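You operate a simulated robot arm through the tools that you are given. There is no shell and no other tool. Be economical: measure what you need, move in short steps, check, and stop when the job is done.

The job below is to be done with a simulated robot arm. You get a single attempt, and the scene is never put back.

Task
Tape down both reels in the cradle with tabs from the feeder.
Fine: one stroke of the lever a tab, one tab across each loose end; the reels stay in the cradle.

Only the result counts: the job must be done as asked and must still hold three seconds after the hand-in. Knocking over, shifting, dropping, spilling or breaking anything else fails it.

Robot
A 6-joint arm with a two-finger parallel gripper, fixed in place. Base frame: the origin is at the foot of the arm, x ahead of it, y to its left, z up; the work surface is at about z = 0. Units: mm, rad, N and s.
With the tool pointing down near the work surface it reaches from about 140 to 580 mm from the base axis. Its first joint turns from -1.152 to 1.152 rad. Payload 2.1 kg.
Tool frame: the origin (TCP) lies between the finger pads and is the grasp point; the fingertips stand 30 mm ahead of it; z points along the fingers, y is the line along which they close. The gripper opens to 94 mm. The fingers are 28 mm wide and 10 mm thick; the gripper's body (50 by 96 mm) begins 55 mm behind the TCP.
Orientation is that of the tool frame in the base frame, as a unit quaternion [x, y, z, w]. With the fingers straight down and closing along the base's y, the tool's x points along the base's -x, its y along +y and its z along -z.

Tools
- The arm moves only by the tool servo_tool. Its argument "targets" is a list of rows, each a list of 3 entries, a list of its own where there are three numbers: the shift along the tool's x, y, z in mm, then the turn, a rotation vector about the tool's x, y, z in rad, then the gripper command, from -1 (fully open) to 1 (shut), values between in proportion. In form: [[[dx, dy, dz], [rx, ry, rz], grip], ...]. A call has 1 to 10 rows; each row is the pose to reach, as a shift and turn from the pose commanded when the call began, along the tool's axes at that moment. Each row takes 0.2 s and may step no farther than 50 mm and 0.15 rad from the row before; otherwise, or with a gripper value out of range, the whole call is refused. A pose out of reach is approached as far as the arm can. The call stops where the force on the tool passes 50 N (or 10 N more than at its start, if that is more) or the arm is blocked; 0.2 s more then pass. The fingers move at their own pace (about 72 mm/s each) and stop on an object; they squeeze with about 23 N. The grip force told is the motor's: it shows also when the fingers shut on nothing. Time passes only in rows, and 0.2 s behind the last, so rows that repeat a pose let the fingers close. It gives the time, the measured TCP pose, the force on the tool (base axes), the opening and the grip force at its end, in the units of the frame above (readings bear some noise), with the torque about the TCP (base axes, N m) and any sound that the robot's microphone picked up, and new pictures: "pictures" is both (left out), scene, wrist or none.
- Cameras (640 x 400 px; columns grow to the right, rows downward): "scene" is fixed at [68.7, -383.4, 465.5]; the picture's right is [0.64, -0.77, 0.00], its down [-0.47, -0.39, -0.79] and it looks along [0.61, 0.50, -0.61] (base axes); focal length 214 px, centre (320, 200). "wrist" rides on the gripper at [76, 14, -102] in the tool frame; the picture's right is [-0.18, 0.98, 0.00], its down [-0.75, -0.14, -0.64] and it looks along [-0.63, -0.12, 0.77] (tool axes); focal length 243 px, centre (320, 200). There is no depth. A picture from a camera that has moved, and an enlarged one, comes with that camera's place and axes in the base frame and with its lens. The place of the scene camera against the robot may be out by one fixed shift of up to 18 mm in any direction.
- inspect(camera, box): a new picture of the part [left, top, right, bottom] of that camera's present view, enlarged. The clock stands still meanwhile.
- hand_in(): hands the job in; it is judged then, once.

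Work in short steps. Places have to be worked out from the pictures, the camera data and where the tool is seen: move nearer, look again, correct. Check each grasp and each placing, and mend what went wrong. You have 120 turns and 200 pictures in all, those below and enlarged ones among them. Open the gripper and draw the arm clear of the work before you hand the job in, unless the task says otherwise; then end with one line.

The tools are called after ">>>" as a command line: name --argument value ..., lists and objects as JSON in quotes. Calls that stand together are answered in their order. servo_tool: Moves the arm, as the interface text tells. Its arguments: {"type":"object","properties":{"targets":{"type":"array","items":{"type":"array"}},"pictures":{"type":"string","enum":["both","scene","wrist","none"]}},"required":["targets"]} The other tools are called the same way: inspect (camera, box) takes an enlarged picture of a part of a camera's view; hand_in () hands the job in.

At the start:

```text
time_s: 0.0
position: [336.2, -58.5, 364.2]
ee_rot: [0.0, 1.0, 0.0, 0.001]
ft_force: [-0.3, -0.7, 0.3]
torque: [0.01, -0.01, 0.02]
gripper_width: 94.0
finger_force: 0.0
```

scene: 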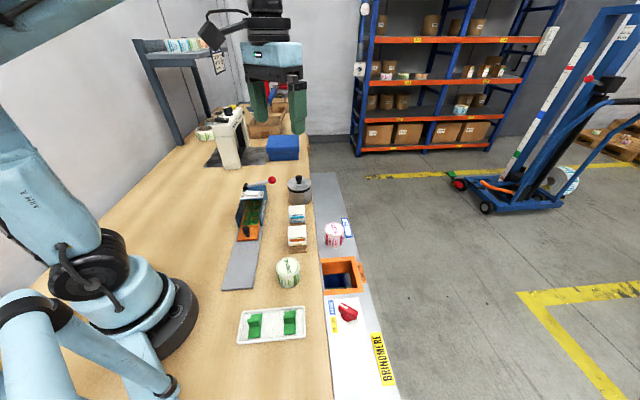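
wrist: 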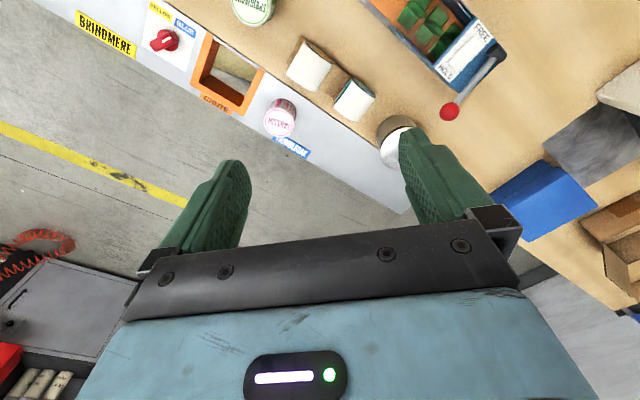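

I'll look closer at the bench to find out what the feeder, cradle and reels are.

>>> inspect --camera "scene" --box '[210, 160, 370, 260]'

>>> inspect --camera "scene" --box '[220, 250, 380, 350]'

>>> inspect --camera "wrist" --box '[240, 0, 560, 200]'

```text
4.00 times, centred on (290, 210) of scene
camera zoom: at [68.7, -383.4, 465.5], right [0.64, -0.77, 0.0], down [-0.47, -0.39, -0.79], along [0.61, 0.5, -0.61], focal length 858 px, centre (440, 160)
```

zoom: 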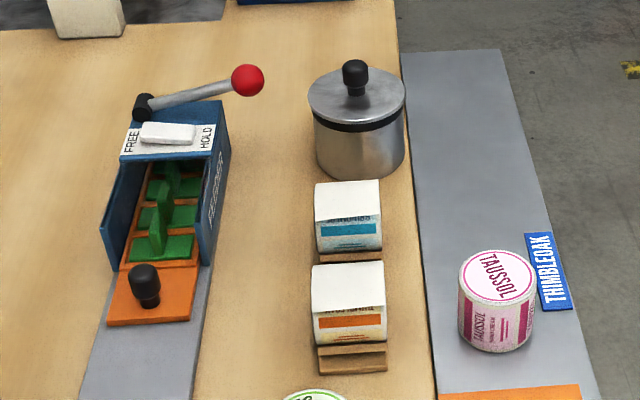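

```text
4.00 times, centred on (300, 300) of scene
camera zoom: at [68.7, -383.4, 465.5], right [0.64, -0.77, 0.0], down [-0.47, -0.39, -0.79], along [0.61, 0.5, -0.61], focal length 858 px, centre (400, -200)
```

zoom: 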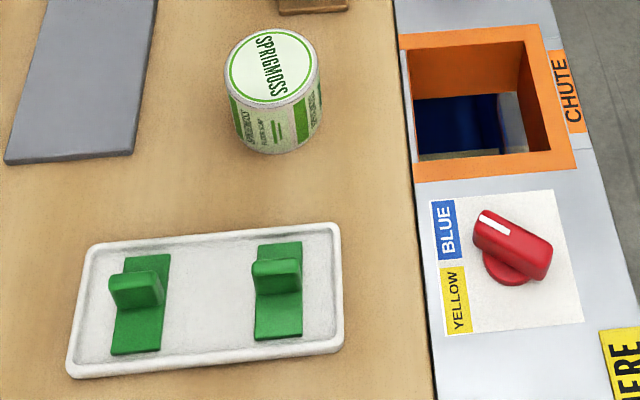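

```text
2.00 times, centred on (400, 100) of wrist
camera zoom: at [261.4, -43.8, 467.3], right [0.18, 0.98, 0.0], down [0.75, -0.14, 0.64], along [0.63, -0.12, -0.77], focal length 485 px, centre (160, 400)
```

zoom: 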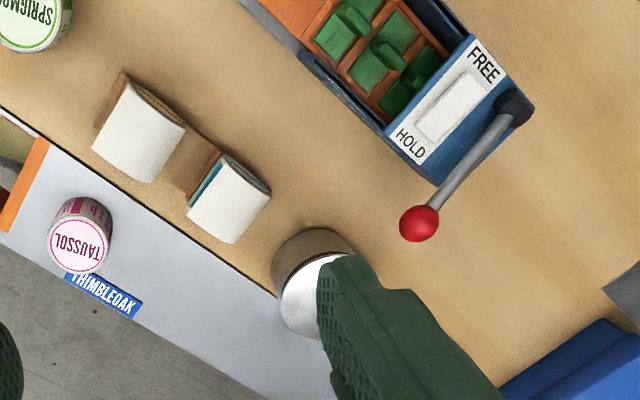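

The feeder sits around (350,150), with the reels near (342,-75) and (403,-12). I'll move the wrist camera over the feeder to see it better.

>>> servo_tool --targets '[[[10, 45, 0], [0, 0, 0], -1], [[20, 90, 0], [0, 0, 0], -1], [[30, 135, 0], [0, 0, 0], -1], [[40, 180, 0], [0, 0, 0], -1], [[46, 200, 30], [0, 0, 0], -1], [[46, 200, 50], [0, 0, 0], -1]]'

```text
time_s: 1.4
position: [291.0, 142.7, 312.9]
ee_rot: [-0.001, 1.0, -0.001, 0.001]
ft_force: [0.4, 0.7, -1.0]
torque: [-0.01, 0.02, 0.03]
gripper_width: 94.4
finger_force: 0.1
camera wrist: at [215.2, 156.8, 416.9], right [0.18, 0.98, 0.0], down [0.75, -0.14, 0.64], along [0.63, -0.12, -0.77], focal length 243 px, centre (320, 200)
```

scene: 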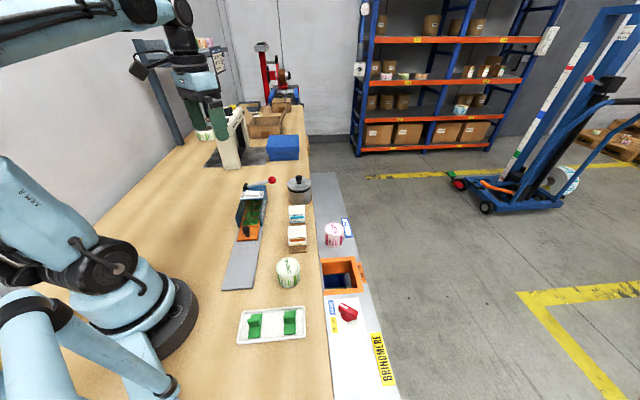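
wrist: 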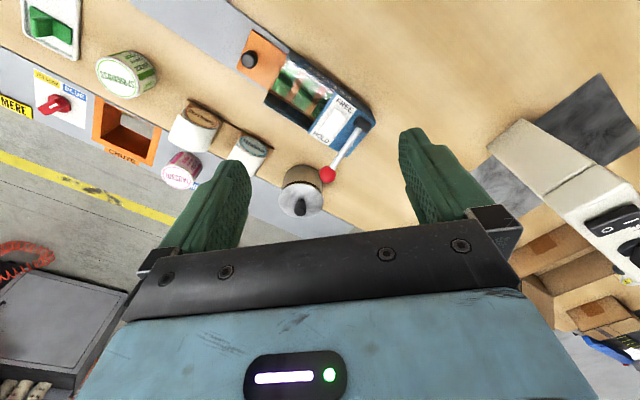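

>>> inspect --camera "wrist" --box '[220, 20, 400, 200]'

>>> inspect --camera "wrist" --box '[140, 60, 340, 220]'

```text
2.22 times, centred on (310, 110) of wrist
camera zoom: at [215.2, 156.8, 416.9], right [0.18, 0.98, 0.0], down [0.75, -0.14, 0.64], along [0.63, -0.12, -0.77], focal length 539 px, centre (342, 400)
```

zoom: 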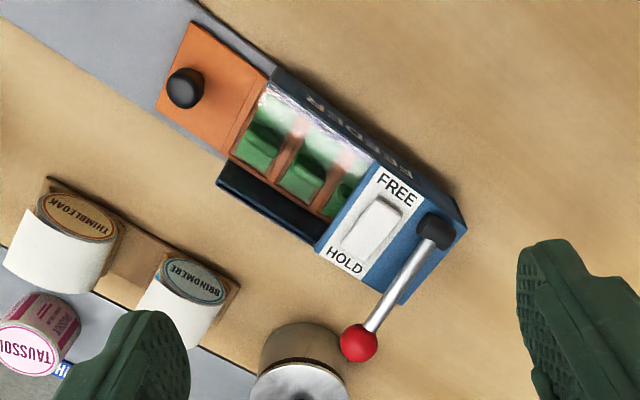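

```text
2.50 times, centred on (240, 140) of wrist
camera zoom: at [215.2, 156.8, 416.9], right [0.18, 0.98, 0.0], down [0.75, -0.14, 0.64], along [0.63, -0.12, -0.77], focal length 606 px, centre (520, 350)
```

zoom: 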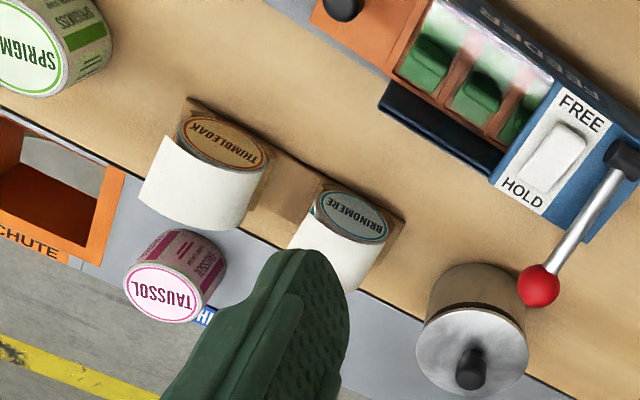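

Now a lower, closer look at the feeder from its knob end, with the view clear of the fingers.

>>> servo_tool --targets '[[[20, 0, 40], [0, 0, 0], -1], [[40, 0, 80], [0, 0, 0], -1], [[50, 0, 110], [0, 0, 0], -1]]' --pictures "none"

>>> inspect --camera "wrist" --box '[160, 0, 480, 200]'

>>> inspect --camera "scene" --box '[230, 170, 310, 240]'

```text
time_s: 2.2
position: [241.1, 140.2, 203.0]
ee_rot: [0.0, 1.0, -0.001, 0.0]
ft_force: [-1.0, 0.6, -0.2]
torque: [0.02, -0.02, 0.01]
gripper_width: 93.8
finger_force: 0.1
```

```text
2.00 times, centred on (320, 100) of wrist
camera zoom: at [165.3, 155.5, 306.4], right [0.18, 0.98, 0.0], down [0.75, -0.14, 0.64], along [0.63, -0.12, -0.77], focal length 485 px, centre (320, 400)
```

zoom: 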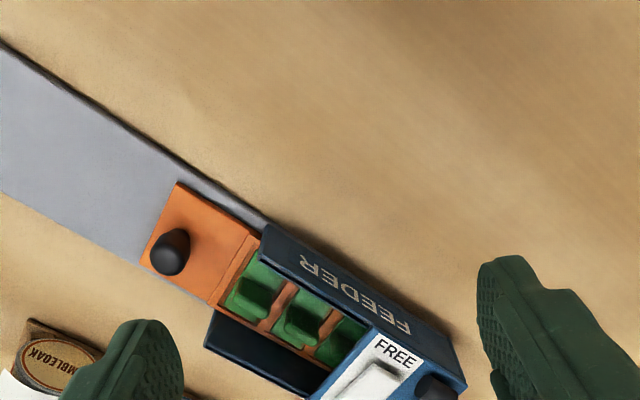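

```text
5.71 times, centred on (270, 205) of scene
camera zoom: at [68.7, -383.4, 465.5], right [0.64, -0.77, 0.0], down [-0.47, -0.39, -0.79], along [0.61, 0.5, -0.61], focal length 1226 px, centre (606, 171)
```

zoom: 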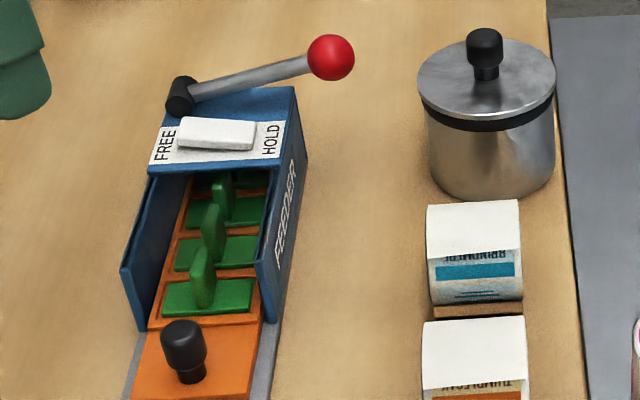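

I need a close view of the switch and lever hinge, so I move the camera nearly above them, staying well clear.

>>> servo_tool --targets '[[[-40, 0, -20], [0, 0, 0], -1], [[-80, 0, -20], [0, 0, 0], -1], [[-110, -10, -10], [0, 0, 0], -1]]' --pictures "none"

>>> inspect --camera "wrist" --box '[200, 0, 480, 175]'

```text
time_s: 3.0
position: [352.5, 132.5, 212.8]
ee_rot: [0.0, 1.0, 0.0, 0.0]
ft_force: [-0.3, 0.0, -0.1]
torque: [0.03, -0.01, 0.01]
gripper_width: 93.7
finger_force: 0.0
```

```text
2.29 times, centred on (340, 88) of wrist
camera zoom: at [276.3, 146.5, 317.5], right [0.18, 0.98, 0.0], down [0.75, -0.14, 0.64], along [0.63, -0.12, -0.77], focal length 555 px, centre (274, 457)
```

zoom: 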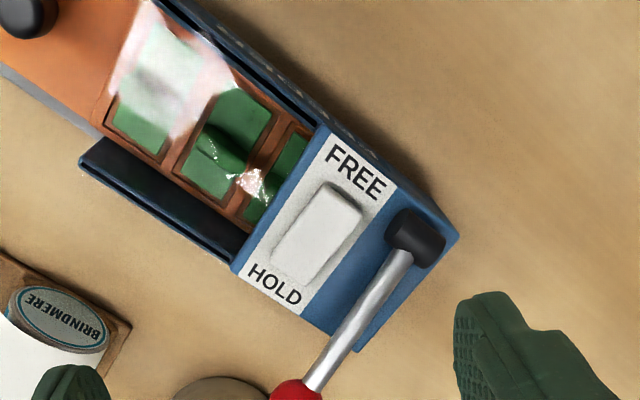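

>>> inspect --camera "wrist" --box '[300, 50, 400, 140]'

>>> inspect --camera "scene" --box '[235, 170, 285, 205]'

```text
4.44 times, centred on (350, 95) of wrist
camera zoom: at [276.3, 146.5, 317.5], right [0.18, 0.98, 0.0], down [0.75, -0.14, 0.64], along [0.63, -0.12, -0.77], focal length 1078 px, centre (187, 667)
```

zoom: 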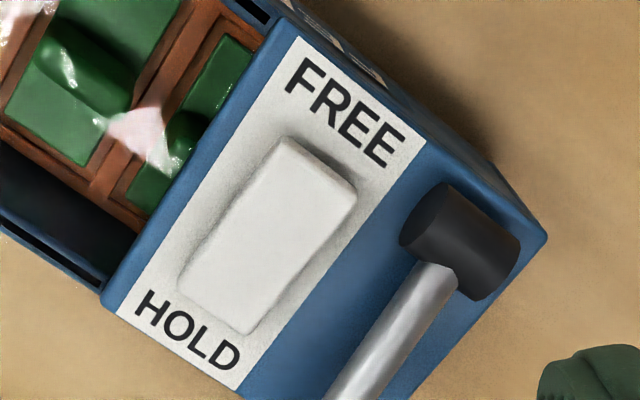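

```text
11.43 times, centred on (260, 188) of scene
camera zoom: at [68.7, -383.3, 465.5], right [0.64, -0.77, 0.0], down [-0.47, -0.39, -0.79], along [0.61, 0.5, -0.61], focal length 2451 px, centre (1006, 343)
```

zoom: 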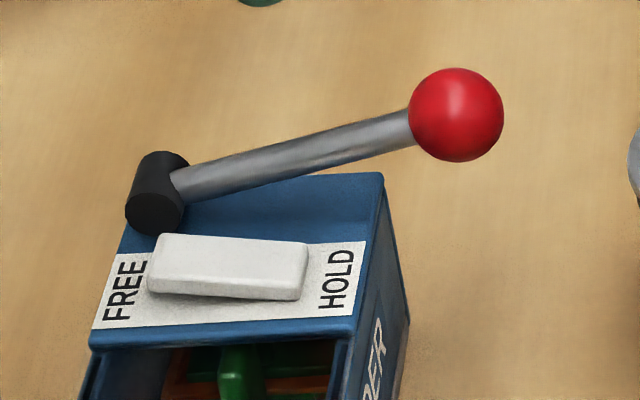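

The white rocker's FREE end stands raised, so it is set to HOLD. The lever hinge is a cylinder along the feeder axis, so the ball goes down in a stroke. I'll rotate the tool ~48° to align with the feeder, close the fingers and hover over the rocker's FREE end near (350,158).

>>> servo_tool --targets '[[[0, 5, 5], [0, 0, -0.14], 1], [[0, 10, 10], [0, 0, -0.28], 1], [[0, 15, 20], [0, 0, -0.42], 1], [[2, 20, 30], [0, 0, -0.56], 1], [[2.5, 25.5, 40], [0, 0, -0.7], 1], [[2.5, 25.5, 50], [0, 0, -0.83], 1]]'

```text
time_s: 4.4
position: [348.8, 158.4, 163.8]
ee_rot: [-0.405, 0.914, -0.001, -0.001]
ft_force: [0.0, 0.7, -0.2]
torque: [0.0, 0.0, 0.03]
gripper_width: 0.0
finger_force: 23.0
camera wrist: at [287.2, 110.6, 267.2], right [-0.6, 0.8, 0.0], down [0.61, 0.46, 0.64], along [0.51, 0.39, -0.77], focal length 243 px, centre (320, 200)
```

scene: 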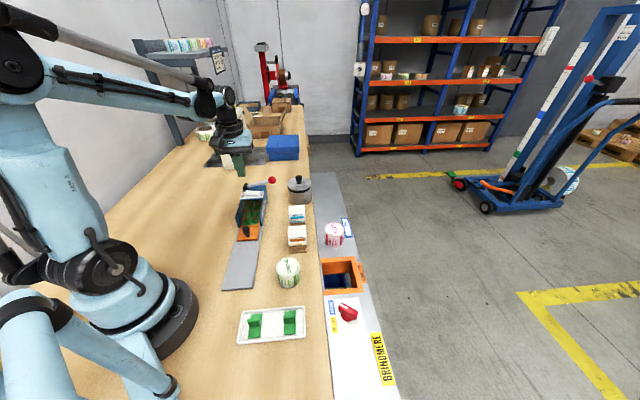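
wrist: 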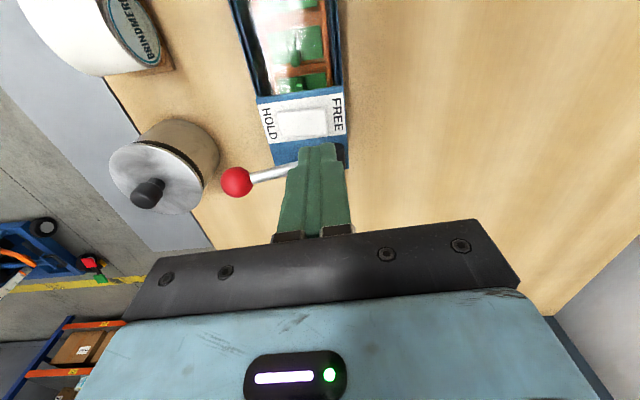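

The tip stands over the FREE half of the rocker (its end at about (347,163)). I descend 52 mm, then in small steps until contact.

>>> servo_tool --targets '[[[0, 3, 30], [0, 0, 0], 1], [[0, 3, 48], [0, 0, 0], 1], [[0, 3, 52], [0, 0, 0], 1]]'

>>> inspect --camera "wrist" --box '[220, 60, 420, 185]'

```text
time_s: 5.2
position: [346.0, 159.8, 111.8]
ee_rot: [-0.404, 0.915, 0.0, 0.001]
ft_force: [-0.6, -0.3, 0.3]
torque: [-0.03, 0.02, 0.0]
gripper_width: 0.4
finger_force: 23.1
camera wrist: at [285.0, 112.9, 215.3], right [-0.6, 0.8, 0.0], down [0.61, 0.46, 0.64], along [0.51, 0.39, -0.77], focal length 243 px, centre (320, 200)
```

scene: 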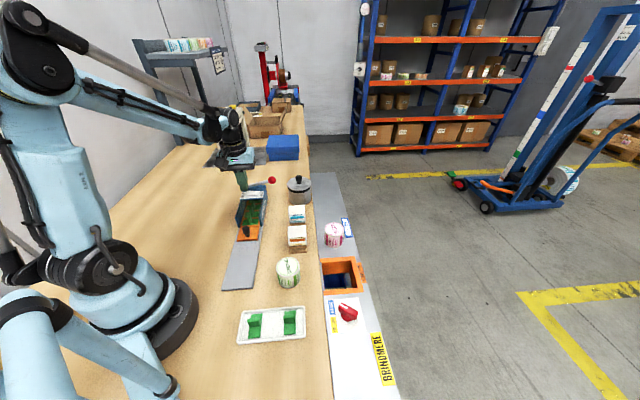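
wrist: 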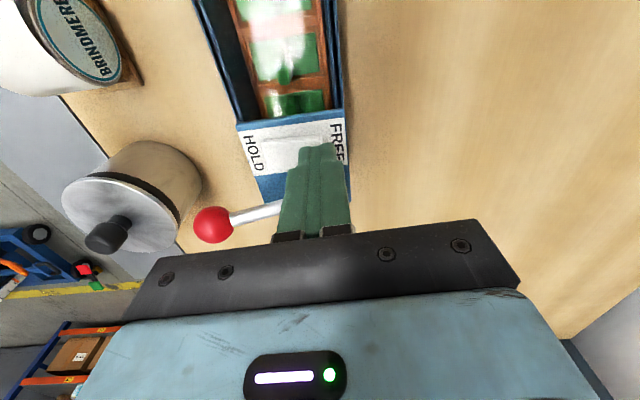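

```text
3.20 times, centred on (320, 122) of wrist
camera zoom: at [285.0, 112.9, 215.3], right [-0.6, 0.8, 0.0], down [0.61, 0.46, 0.64], along [0.51, 0.39, -0.77], focal length 776 px, centre (320, 448)
```

zoom: 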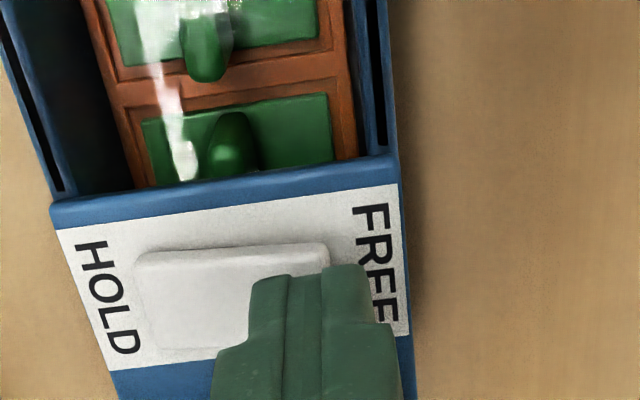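

The tip is right above the FREE end. Pressing down in small steps.

>>> servo_tool --targets '[[[0, 0, 2], [0, 0, 0], 1], [[0, 0, 4], [0, 0, 0], 1], [[0, 0, 6], [0, 0, 0], 1], [[0, 0, 8], [0, 0, 0], 1], [[0, 0, 10], [0, 0, 0], 1], [[0, 0, 12], [0, 0, 0], 1]]' --pictures "none"

>>> inspect --camera "wrist" --box '[220, 60, 420, 185]'

```text
time_s: 6.6
position: [347.3, 158.9, 99.7]
ee_rot: [-0.404, 0.915, -0.001, 0.0]
ft_force: [-0.3, -0.3, 0.5]
torque: [0.0, 0.04, -0.01]
gripper_width: 0.2
finger_force: 23.0
```

```text
3.20 times, centred on (320, 122) of wrist
camera zoom: at [285.3, 112.8, 203.4], right [-0.6, 0.8, 0.0], down [0.61, 0.46, 0.64], along [0.51, 0.39, -0.77], focal length 776 px, centre (320, 448)
```

zoom: 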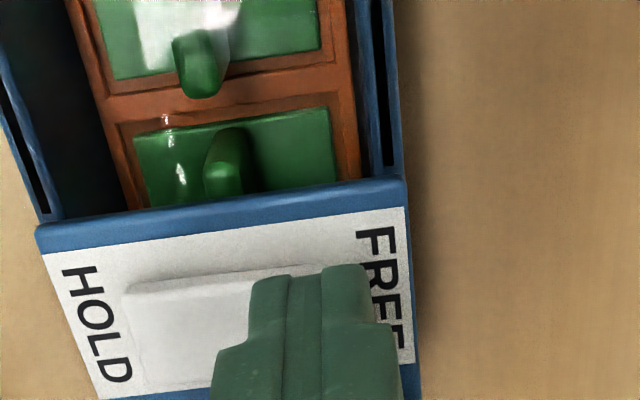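

No contact yet at tip z≈70. I shift 2 mm inward and keep going down in small steps.

>>> servo_tool --targets '[[[0, -2, 2], [0, 0, 0], 1], [[0, -2, 4], [0, 0, 0], 1], [[0, -2, 6], [0, 0, 0], 1], [[0, -2, 8], [0, 0, 0], 1], [[0, -2, 10], [0, 0, 0], 1], [[0, -2, 12], [0, 0, 0], 1]]' --pictures "none"

>>> inspect --camera "wrist" --box '[220, 60, 420, 185]'

```text
time_s: 7.3
position: [347.7, 158.4, 97.9]
ee_rot: [-0.404, 0.915, -0.001, 0.0]
ft_force: [-2.1, 0.9, 18.0]
torque: [-0.2, 0.02, -0.03]
gripper_width: 0.2
finger_force: 22.9
stopped in row 3: the force on the tool passed its limit at 63 N (the readings are from after the stop); the commanded pose is now the measured one
```

```text
3.20 times, centred on (320, 122) of wrist
camera zoom: at [286.9, 111.9, 201.6], right [-0.6, 0.8, 0.0], down [0.61, 0.46, 0.64], along [0.51, 0.39, -0.77], focal length 776 px, centre (320, 448)
```

zoom: 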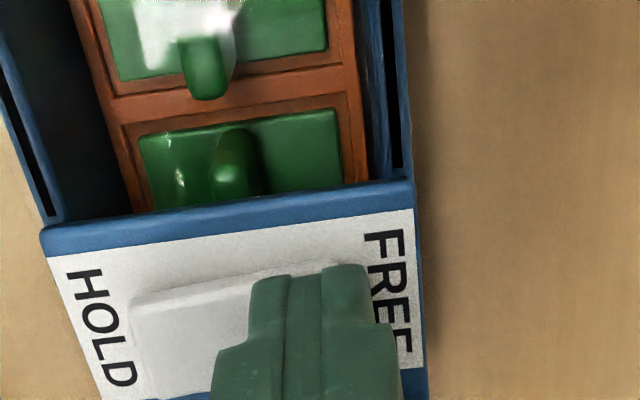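

Contact with 63 N at tip z≈68. I lift off to see whether the rocker flipped.

>>> servo_tool --targets '[[[0, 0, -20], [0, 0, 0], 1], [[40, 0, -45], [0, 0, 0], 1]]' --pictures "none"

>>> inspect --camera "wrist" --box '[240, 80, 400, 180]'

>>> inspect --camera "scene" --box '[235, 170, 285, 205]'

```text
time_s: 7.9
position: [320.9, 129.0, 142.3]
ee_rot: [-0.403, 0.915, -0.001, 0.0]
ft_force: [-0.2, 0.5, 0.4]
torque: [-0.02, 0.01, 0.01]
gripper_width: 0.0
finger_force: 23.3
```

```text
4.00 times, centred on (320, 130) of wrist
camera zoom: at [260.6, 82.5, 245.9], right [-0.6, 0.8, 0.0], down [0.61, 0.46, 0.64], along [0.51, 0.39, -0.77], focal length 970 px, centre (320, 480)
```

zoom: 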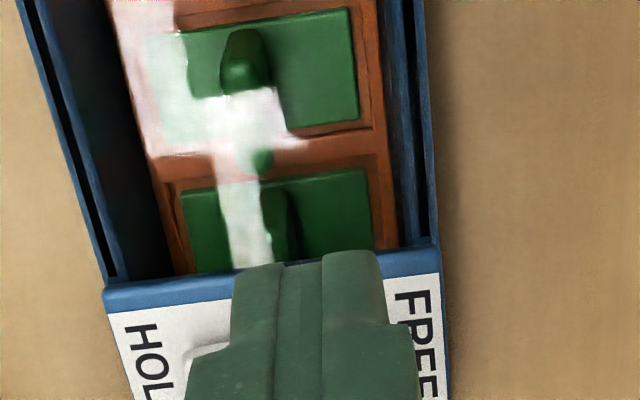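

```text
11.43 times, centred on (260, 188) of scene
camera zoom: at [68.7, -383.3, 465.5], right [0.64, -0.77, 0.0], down [-0.47, -0.39, -0.79], along [0.61, 0.5, -0.61], focal length 2451 px, centre (1006, 343)
```

zoom: 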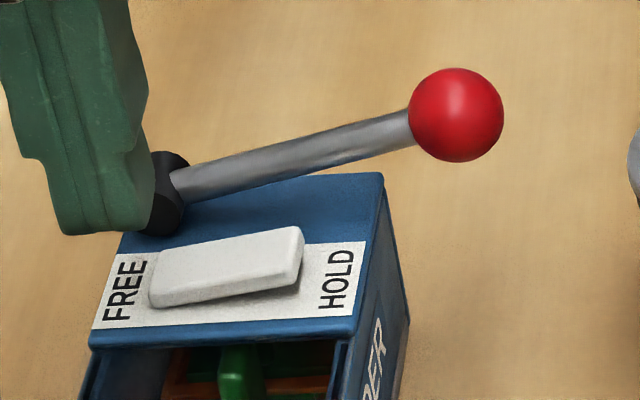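

The rocker is now on FREE. Next I hover the closed fingers over the lever's ball, around (431,127).

>>> servo_tool --targets '[[[-25, -27, -20], [0, 0, 0], 1], [[-50, -55, -25], [0, 0, 0], 1], [[-73, -82, -20], [0, 0, 0], 1], [[-73, -82, -15], [0, 0, 0], 1]]'

>>> inspect --camera "scene" --box '[230, 140, 310, 190]'

```text
time_s: 8.9
position: [431.5, 126.9, 156.6]
ee_rot: [-0.403, 0.915, -0.001, -0.001]
ft_force: [0.3, -0.1, -1.2]
torque: [-0.02, 0.01, -0.04]
gripper_width: 0.2
finger_force: 23.2
camera wrist: at [371.3, 81.3, 260.5], right [-0.6, 0.8, 0.0], down [0.61, 0.46, 0.64], along [0.51, 0.39, -0.77], focal length 243 px, centre (320, 200)
```

scene: 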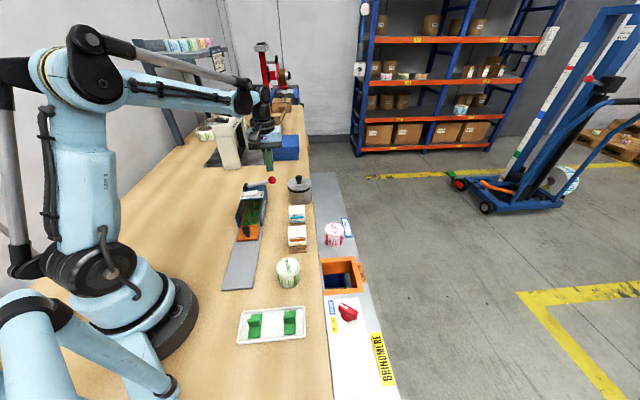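
wrist: 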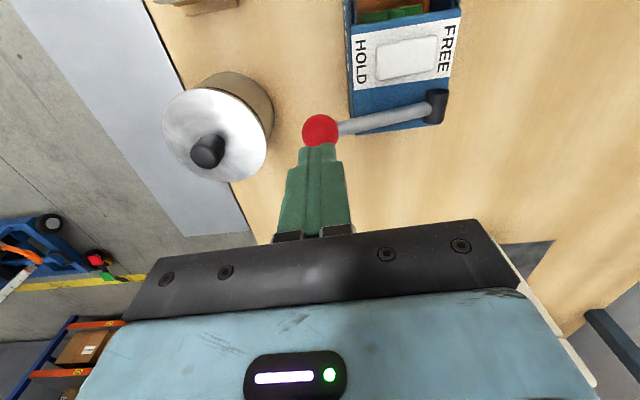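

```text
8.00 times, centred on (270, 165) of scene
camera zoom: at [68.7, -383.4, 465.5], right [0.64, -0.77, 0.0], down [-0.47, -0.39, -0.79], along [0.61, 0.5, -0.61], focal length 1716 px, centre (720, 480)
```

zoom: 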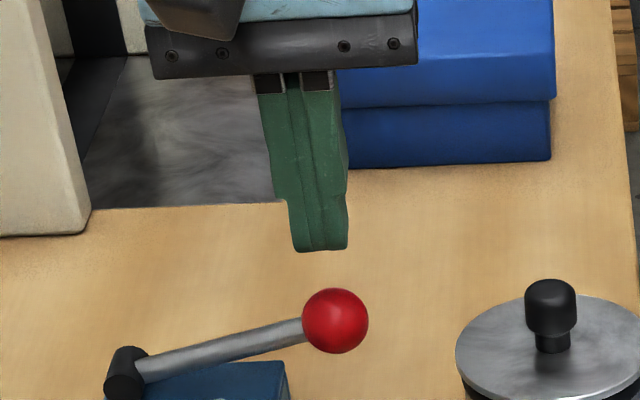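

The ball is at about (433,128,88), directly below the tip. I press down until the lever reaches its stop.

>>> servo_tool --targets '[[[-1, 0, 24], [0, 0, 0], 1], [[-1, 0, 30], [0, 0, 0], 1], [[-1, 0, 35], [0, 0, 0], 1], [[-1, 0, 40], [0, 0, 0], 1], [[-1, 0, 45], [0, 0, 0], 1], [[-1, 0, 50], [0, 0, 0], 1]]'

>>> inspect --camera "scene" --box '[220, 165, 320, 245]'

```text
time_s: 10.3
position: [432.0, 127.2, 110.7]
ee_rot: [-0.403, 0.915, -0.001, -0.001]
ft_force: [-1.6, 0.8, 34.3]
torque: [-0.03, -0.02, -0.12]
gripper_width: 0.3
finger_force: 22.6
stopped in row 6: the force on the tool passed its limit at 57 N (the readings are from after the stop); the commanded pose is now the measured one
camera wrist: at [370.8, 81.5, 214.9], right [-0.6, 0.8, 0.0], down [0.61, 0.46, 0.64], along [0.51, 0.38, -0.77], focal length 243 px, centre (320, 200)
```

scene: 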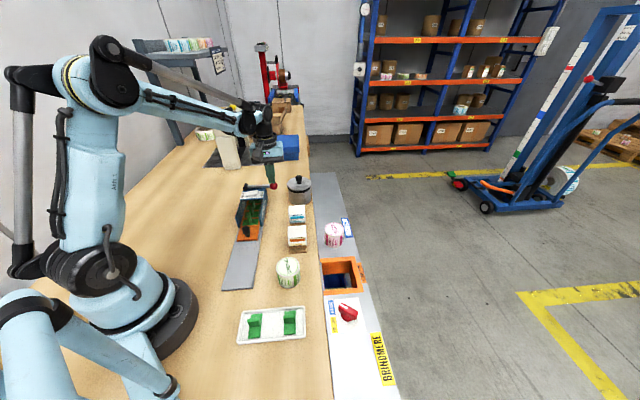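
wrist: 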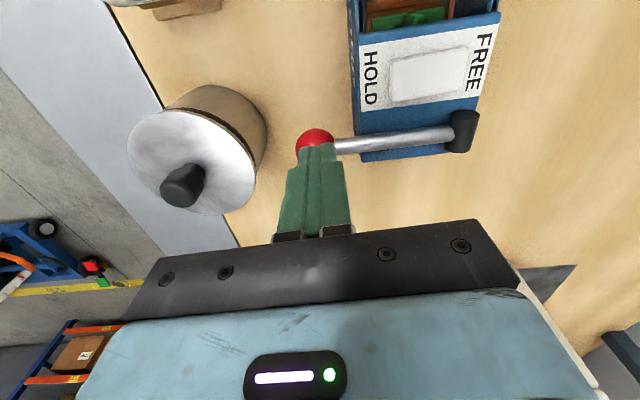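

```text
5.00 times, centred on (270, 205) of scene
camera zoom: at [68.5, -383.4, 465.5], right [0.64, -0.77, 0.0], down [-0.47, -0.39, -0.79], along [0.61, 0.5, -0.61], focal length 1072 px, centre (570, 175)
```

zoom: 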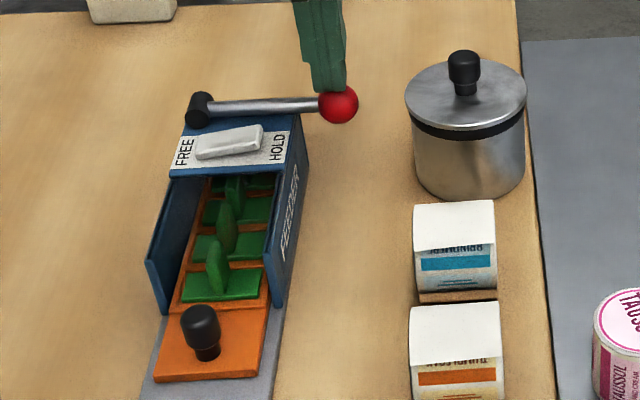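

The lever is level now and at its stop with about 57 N; no sound. I lift off and see what changed on the sled.

>>> servo_tool --targets '[[[0, 0, -10], [0, 0, 0], 1], [[0, 0, -25], [0, 0, 0], 1], [[0, 0, -50], [0, 0, 0], 1]]' --pictures "none"

>>> inspect --camera "scene" --box '[220, 165, 320, 245]'

```text
time_s: 11.1
position: [431.4, 127.0, 160.0]
ee_rot: [-0.404, 0.915, -0.001, -0.001]
ft_force: [0.0, 0.0, 0.2]
torque: [0.02, 0.0, 0.01]
gripper_width: 0.0
finger_force: 23.0
```

```text
5.00 times, centred on (270, 205) of scene
camera zoom: at [68.7, -383.4, 465.5], right [0.64, -0.77, 0.0], down [-0.47, -0.39, -0.79], along [0.61, 0.5, -0.61], focal length 1072 px, centre (570, 175)
```

zoom: 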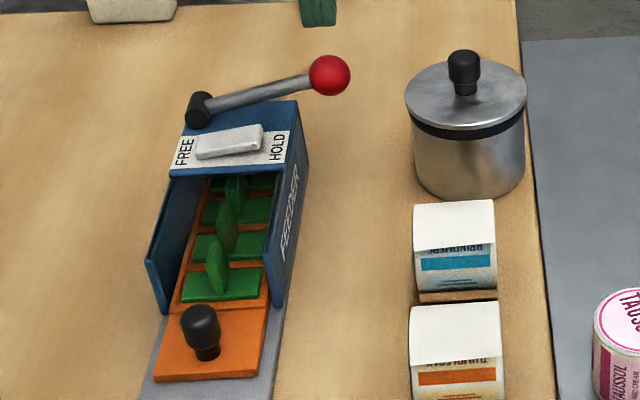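

The lever sprang back and the sled hasn't moved, so the stroke presumably unlatches it for pulling by the knob at about (264,48,30). I move over the knob with the fingers partly open.

>>> servo_tool --targets '[[[43, 17.5, 0], [0, 0, 0], 0.2], [[86, 35, 0], [0, 0, 0], 0.2], [[129, 52.5, 0], [0, 0, 0], 0.2], [[171, 70, 10], [0, 0, 0], 0.2], [[171, 70, 40], [0, 0, 0], 0.2]]'

>>> inspect --camera "scene" --box '[200, 190, 300, 260]'

```text
time_s: 12.3
position: [263.2, 47.2, 120.9]
ee_rot: [-0.404, 0.915, -0.001, -0.001]
ft_force: [-0.3, -0.3, -0.5]
torque: [0.03, 0.0, -0.04]
gripper_width: 37.6
finger_force: 0.0
camera wrist: at [203.3, 2.1, 224.4], right [-0.6, 0.8, 0.0], down [0.61, 0.46, 0.64], along [0.51, 0.38, -0.77], focal length 243 px, centre (320, 200)
```

scene: 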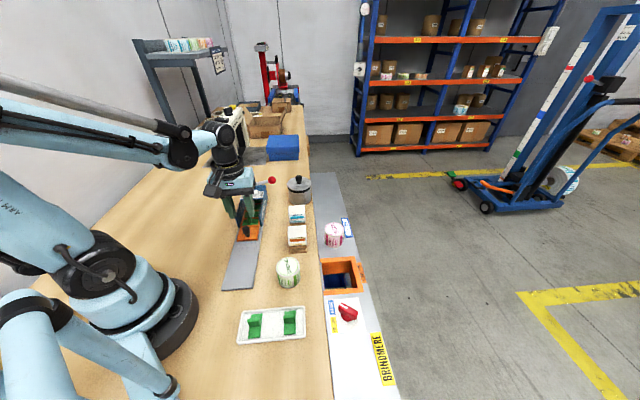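
wrist: 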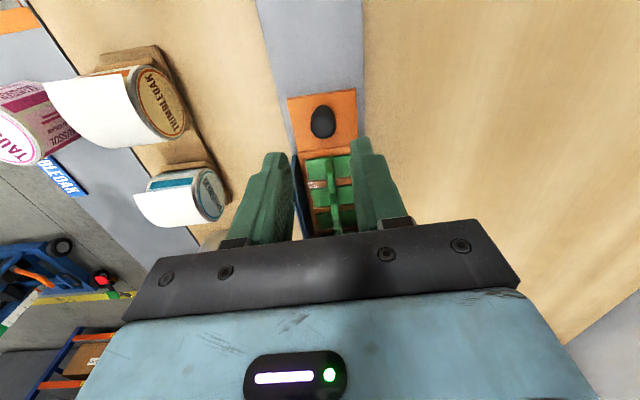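

```text
5.71 times, centred on (250, 225) of scene
camera zoom: at [68.7, -383.4, 465.5], right [0.64, -0.77, 0.0], down [-0.47, -0.39, -0.79], along [0.61, 0.5, -0.61], focal length 1226 px, centre (720, 57)
```

zoom: 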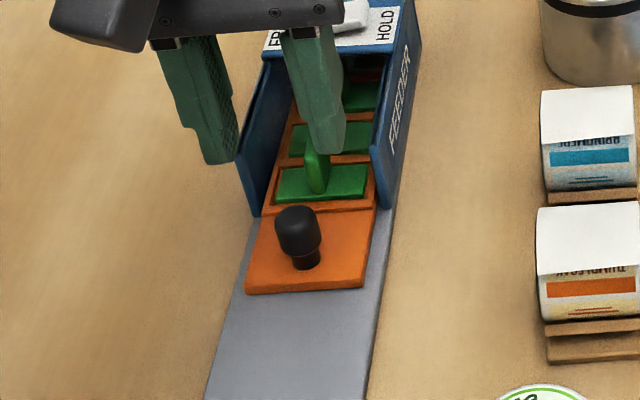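

The knob lies at about (264,49.7). I descend around it, tips to z≈20.

>>> servo_tool --targets '[[[-2, 1.5, 30], [0, 0, 0], 0.2], [[-2, 1.5, 55], [0, 0, 0], 0.2], [[-2, 1.5, 71], [0, 0, 0], 0.2]]'

>>> inspect --camera "scene" --box '[200, 190, 300, 260]'

```text
time_s: 13.1
position: [263.3, 51.6, 48.9]
ee_rot: [-0.403, 0.915, 0.0, -0.001]
ft_force: [0.0, 0.2, 0.9]
torque: [-0.02, 0.03, -0.01]
gripper_width: 37.6
finger_force: 0.0
camera wrist: at [203.9, 5.1, 152.2], right [-0.6, 0.8, 0.0], down [0.61, 0.46, 0.64], along [0.51, 0.38, -0.77], focal length 243 px, centre (320, 200)
```

scene: 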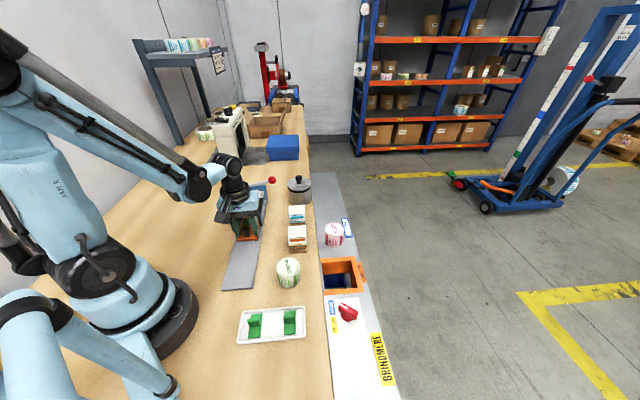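
wrist: 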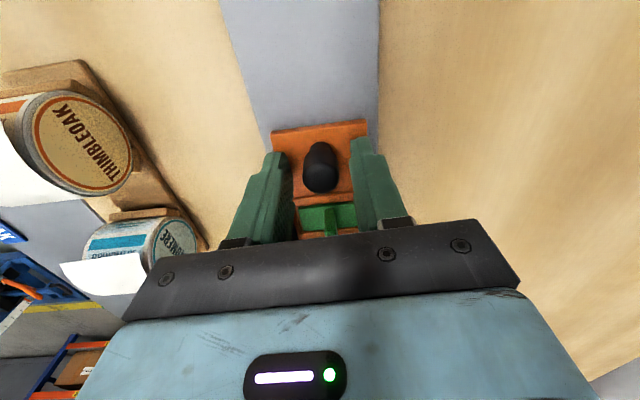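

```text
5.71 times, centred on (250, 225) of scene
camera zoom: at [68.7, -383.4, 465.5], right [0.64, -0.77, 0.0], down [-0.47, -0.39, -0.79], along [0.61, 0.5, -0.61], focal length 1226 px, centre (720, 57)
```

zoom: 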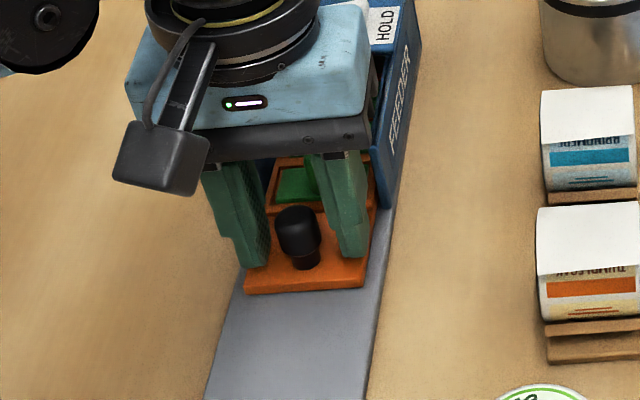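

The fingers straddle the knob and the tool axis matches the feeder's. I close on the knob.

>>> servo_tool --targets '[[[-2, 0, 1], [0, 0, 0], 1], [[-2, 0, 1], [0, 0, 0], 1], [[-2, 0, 1], [0, 0, 0], 1]]' --pictures "none"

>>> servo_tool --targets '[[[2, 0, 0], [0, 0, 0], 1], [[4, 0, 0], [0, 0, 0], 1], [[6, 0, 0], [0, 0, 0], 1], [[8, 0, 0], [0, 0, 0], 1], [[10, 0, 0], [0, 0, 0], 1]]' --pictures "wrist"

```text
time_s: 13.9
position: [265.3, 51.5, 48.2]
ee_rot: [-0.404, 0.915, 0.001, -0.002]
ft_force: [-18.5, 2.7, 9.4]
torque: [-0.13, 0.29, 0.01]
gripper_width: 19.1
finger_force: 44.8
```

```text
time_s: 15.1
position: [258.1, 45.5, 47.9]
ee_rot: [-0.404, 0.915, 0.002, -0.002]
ft_force: [-19.0, 19.9, -22.0]
torque: [0.21, 0.19, -0.15]
gripper_width: 19.1
finger_force: 45.3
camera wrist: at [197.8, -0.5, 151.6], right [-0.6, 0.8, 0.01], down [0.62, 0.46, 0.64], along [0.51, 0.39, -0.77], focal length 243 px, centre (320, 200)
```

wrist: 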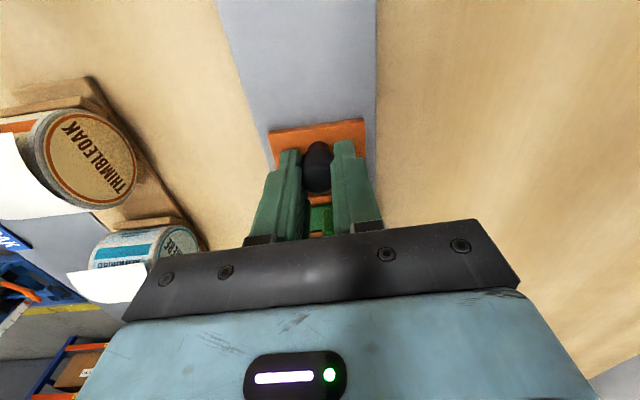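

The knob came along ~10 mm; there's a sideways strain, so I relieve it with a small y shift and check in the scene that only the sled moved.

>>> servo_tool --targets '[[[0, 1.5, 0.5], [0, 0, 0], 1]]' --pictures "none"

>>> inspect --camera "scene" --box '[200, 180, 300, 250]'

```text
time_s: 15.5
position: [257.7, 46.0, 48.6]
ee_rot: [-0.402, 0.916, 0.001, 0.0]
ft_force: [-14.7, 13.1, 13.1]
torque: [0.33, 0.31, -0.11]
gripper_width: 19.1
finger_force: 45.3
```

```text
5.71 times, centred on (250, 215) of scene
camera zoom: at [68.7, -383.4, 465.5], right [0.64, -0.77, 0.0], down [-0.47, -0.39, -0.79], along [0.61, 0.5, -0.61], focal length 1226 px, centre (720, 114)
```

zoom: 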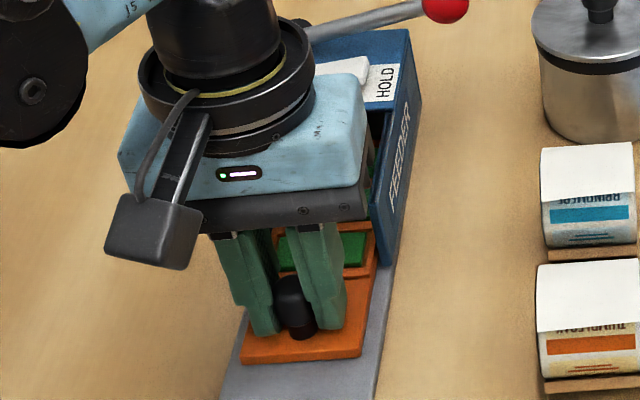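

The sled slides out and the housing stays put. I continue pulling and watch for a latch stop.

>>> servo_tool --targets '[[[3, 1, 0], [0, 0, 0], 1], [[6, 1, 0], [0, 0, 0], 1], [[9, 1, 0], [0, 0, 0], 1], [[12, 1, 0], [0, 0, 0], 1], [[15, 1, 0], [0, 0, 0], 1], [[18, 1, 0], [0, 0, 0], 1]]' --pictures "wrist"

>>> inspect --camera "scene" --box '[200, 180, 300, 250]'

```text
time_s: 16.9
position: [246.1, 32.6, 47.8]
ee_rot: [-0.404, 0.915, 0.0, 0.0]
ft_force: [-5.7, 7.5, 9.8]
torque: [0.37, -0.16, -0.02]
gripper_width: 19.0
finger_force: 45.5
camera wrist: at [184.4, -12.9, 151.5], right [-0.6, 0.8, 0.0], down [0.61, 0.46, 0.64], along [0.51, 0.38, -0.77], focal length 243 px, centre (320, 200)
```

wrist: 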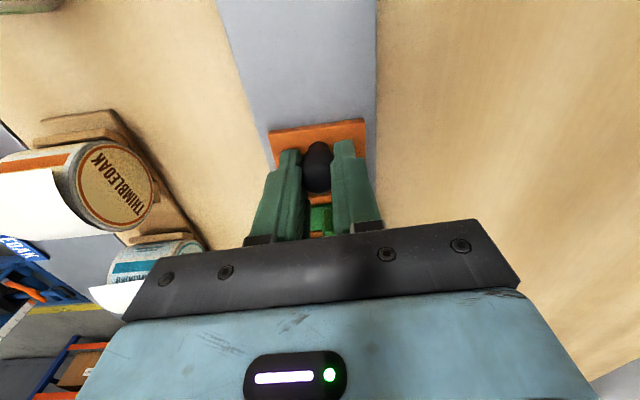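

```text
5.71 times, centred on (250, 215) of scene
camera zoom: at [68.7, -383.4, 465.5], right [0.64, -0.77, 0.0], down [-0.47, -0.39, -0.79], along [0.61, 0.5, -0.61], focal length 1226 px, centre (720, 114)
```

zoom: 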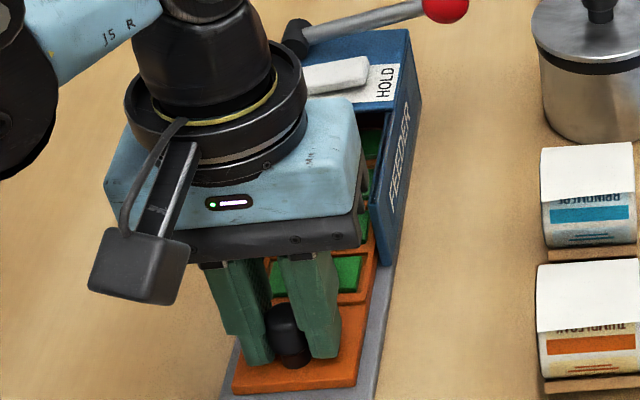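

About 27 mm out with little resistance; the pocket pitch is about 34 mm. I pull on ~8 mm slowly, looking for a detent.

>>> servo_tool --targets '[[[2, 0.5, 0], [0, 0, 0], 1], [[4, 0.5, 0], [0, 0, 0], 1], [[6, 0.5, 0], [0, 0, 0], 1], [[8, 0.5, 0], [0, 0, 0], 1]]' --pictures "none"

>>> inspect --camera "scene" --box '[200, 180, 300, 250]'

```text
time_s: 17.9
position: [238.7, 27.0, 47.3]
ee_rot: [-0.403, 0.915, -0.001, -0.001]
ft_force: [-6.6, 8.1, 12.6]
torque: [0.06, 0.27, -0.02]
gripper_width: 19.1
finger_force: 44.7
```

```text
5.71 times, centred on (250, 215) of scene
camera zoom: at [68.7, -383.4, 465.5], right [0.64, -0.77, 0.0], down [-0.47, -0.39, -0.79], along [0.61, 0.5, -0.61], focal length 1226 px, centre (720, 114)
```

zoom: 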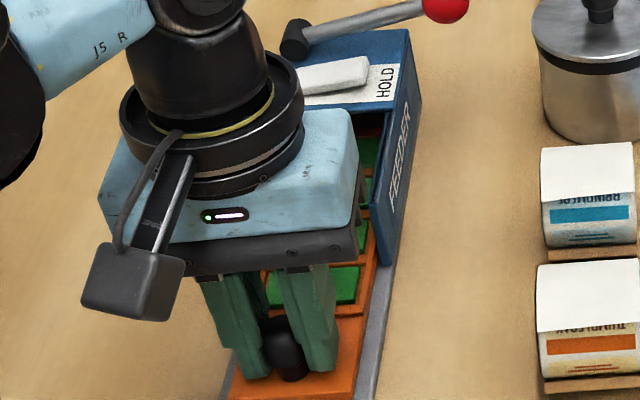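

36 mm out and no detent. I release the knob, rise and inspect the exposed tabs.

>>> servo_tool --targets '[[[0, 0, 0], [0, 0, 0], 0.2], [[0, 0, 0], [0, 0, 0], 0.2], [[0, 0, -40], [0, 0, 0], 0.2], [[0, 0, -70], [0, 0, 0], 0.2], [[40, 0, -90], [0, 0, 0], 0.2], [[60, 0, -90], [0, 0, 0], 0.2]]' --pictures "wrist"

>>> inspect --camera "scene" --box '[200, 180, 300, 250]'

>>> inspect --camera "wrist" --box '[240, 90, 400, 230]'

```text
time_s: 19.3
position: [199.5, -17.7, 136.8]
ee_rot: [-0.402, 0.915, 0.0, -0.001]
ft_force: [-0.6, -0.1, 0.5]
torque: [0.01, 0.04, -0.02]
gripper_width: 37.5
finger_force: 0.0
camera wrist: at [138.7, -63.8, 241.5], right [-0.6, 0.8, 0.0], down [0.61, 0.46, 0.64], along [0.51, 0.39, -0.77], focal length 243 px, centre (320, 200)
```

wrist: 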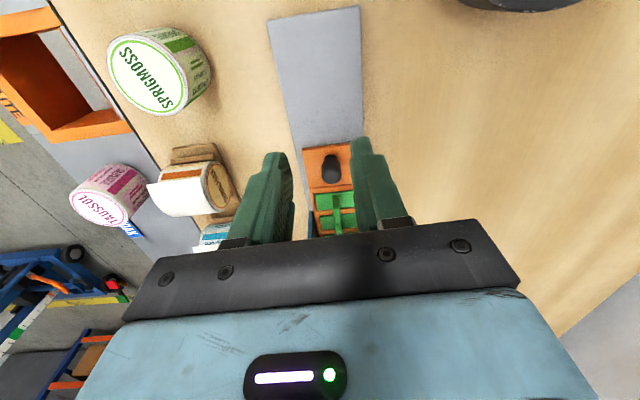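

```text
5.71 times, centred on (250, 215) of scene
camera zoom: at [68.7, -383.3, 465.5], right [0.64, -0.77, 0.0], down [-0.47, -0.39, -0.79], along [0.61, 0.5, -0.61], focal length 1226 px, centre (720, 114)
```

zoom: 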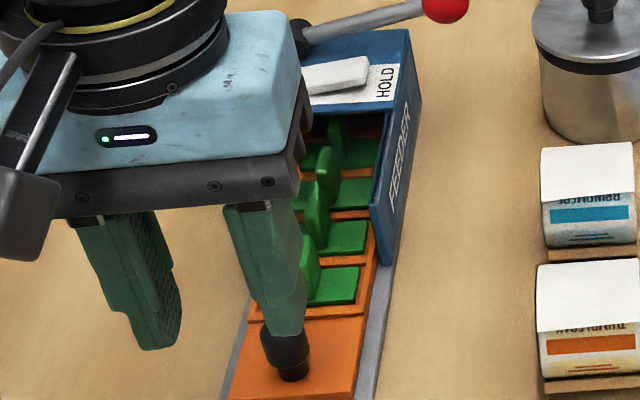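

```text
2.86 times, centred on (320, 160) of wrist
camera zoom: at [138.7, -63.8, 241.5], right [-0.6, 0.8, 0.0], down [0.61, 0.46, 0.64], along [0.51, 0.39, -0.77], focal length 693 px, centre (320, 314)
```

zoom: 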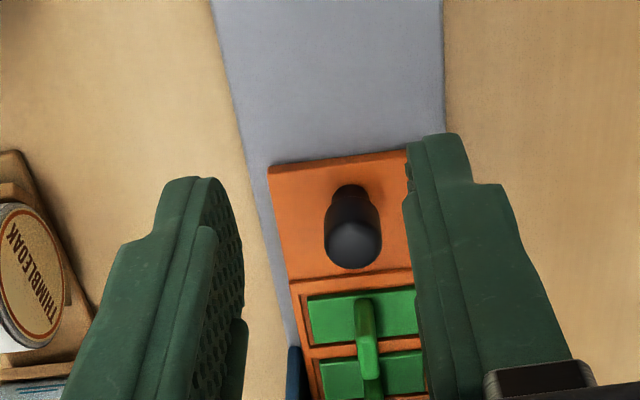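

Tab pitch is ~35 mm and the sled slides freely, while the lever did nothing in FREE. So FREE probably disengages the ratchet and HOLD is the working setting. I'll re-grip the knob and push the sled back home, then set HOLD and stroke.

>>> servo_tool --targets '[[[-40, 0, 0], [0, 0, 0], 0.2], [[-60, 0, 20], [0, 0, 0], 0.2], [[-60, 0, 60], [0, 0, 0], 0.2], [[-60, 0, 89], [0, 0, 0], 0.2], [[-60, 0, 89], [0, 0, 0], 1], [[-60, 0, 89], [0, 0, 0], 1], [[-60, 0, 89], [0, 0, 0], 1]]' --pictures "wrist"

```text
time_s: 20.9
position: [238.4, 28.4, 48.1]
ee_rot: [-0.403, 0.915, 0.0, -0.001]
ft_force: [-8.4, 9.6, -14.6]
torque: [0.28, -0.16, -0.03]
gripper_width: 19.3
finger_force: 45.2
camera wrist: at [179.0, -18.6, 152.1], right [-0.6, 0.8, 0.0], down [0.61, 0.46, 0.64], along [0.51, 0.39, -0.77], focal length 243 px, centre (320, 200)
```

wrist: 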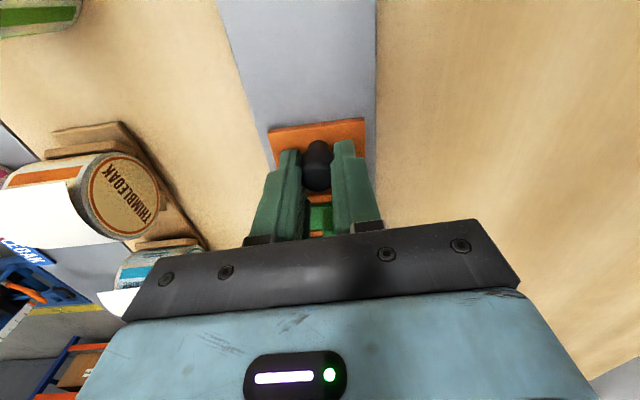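

Gripped. Pushing the sled back in, 36 mm.

>>> servo_tool --targets '[[[-6, 0, 0], [0, 0, 0], 1], [[-12, 0, 0], [0, 0, 0], 1], [[-18, 0, 0], [0, 0, 0], 1], [[-24, 0, 0], [0, 0, 0], 1], [[-29, 0, 0], [0, 0, 0], 1], [[-33, 0, 0], [0, 0, 0], 1], [[-35, 0, 0], [0, 0, 0], 1], [[-37, 0, 0], [0, 0, 0], 1]]' --pictures "none"

>>> inspect --camera "scene" --box '[200, 180, 300, 250]'

```text
time_s: 22.7
position: [265.3, 53.5, 50.2]
ee_rot: [-0.403, 0.915, -0.004, -0.002]
ft_force: [8.3, -27.3, -2.5]
torque: [0.63, -0.97, 0.08]
gripper_width: 19.2
finger_force: 44.5
```

```text
5.71 times, centred on (250, 215) of scene
camera zoom: at [68.7, -383.4, 465.5], right [0.64, -0.77, 0.0], down [-0.47, -0.39, -0.79], along [0.61, 0.5, -0.61], focal length 1226 px, centre (720, 114)
```

zoom: 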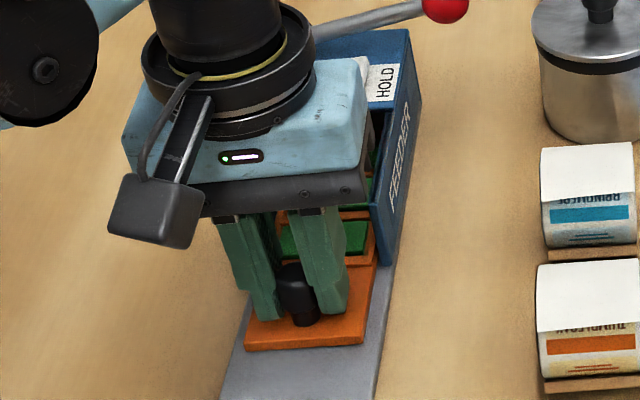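

The sled is back home. I release, rise and go over the rocker's HOLD end near (372,137), fingers closed.

>>> servo_tool --targets '[[[1, 0, 0], [0, 0, 0], 0.2], [[1, 0, 0], [0, 0, 0], 0.2], [[0, 0, -45], [0, 0, 0], 0.2], [[0, 0, -90], [0, 0, 0], 0.2], [[-45, -8, -100], [0, 0, 0], 1], [[-90, -16, -95], [0, 0, 0], 1], [[-133, -22, -80], [0, 0, 0], 1], [[-133, -22, -66], [0, 0, 0], 1]]' --pictures "none"

>>> inspect --camera "wrist" --box '[220, 60, 420, 185]'

>>> inspect --camera "scene" --box '[200, 170, 300, 240]'

```text
time_s: 24.5
position: [371.4, 139.4, 114.1]
ee_rot: [-0.404, 0.915, 0.0, -0.001]
ft_force: [0.5, -0.3, 0.1]
torque: [0.04, 0.03, 0.01]
gripper_width: 0.0
finger_force: 23.6
```

```text
3.20 times, centred on (320, 122) of wrist
camera zoom: at [310.0, 93.1, 218.2], right [-0.6, 0.8, 0.0], down [0.61, 0.46, 0.64], along [0.51, 0.38, -0.77], focal length 776 px, centre (320, 448)
```

zoom: 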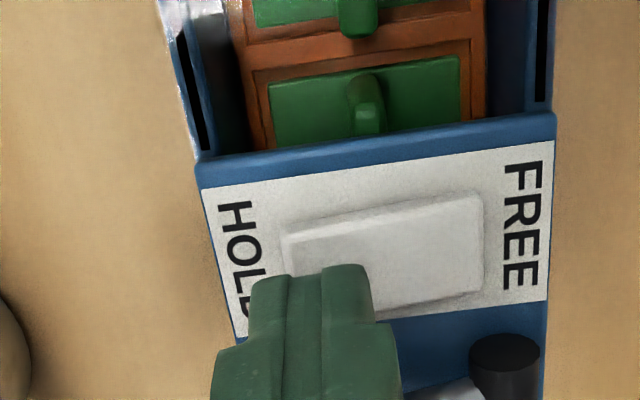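

```text
5.71 times, centred on (250, 205) of scene
camera zoom: at [68.7, -383.3, 465.5], right [0.64, -0.77, 0.0], down [-0.47, -0.39, -0.79], along [0.61, 0.5, -0.61], focal length 1226 px, centre (720, 171)
```

zoom: 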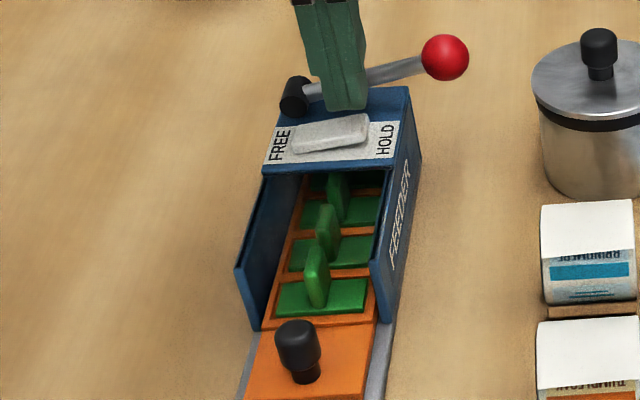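

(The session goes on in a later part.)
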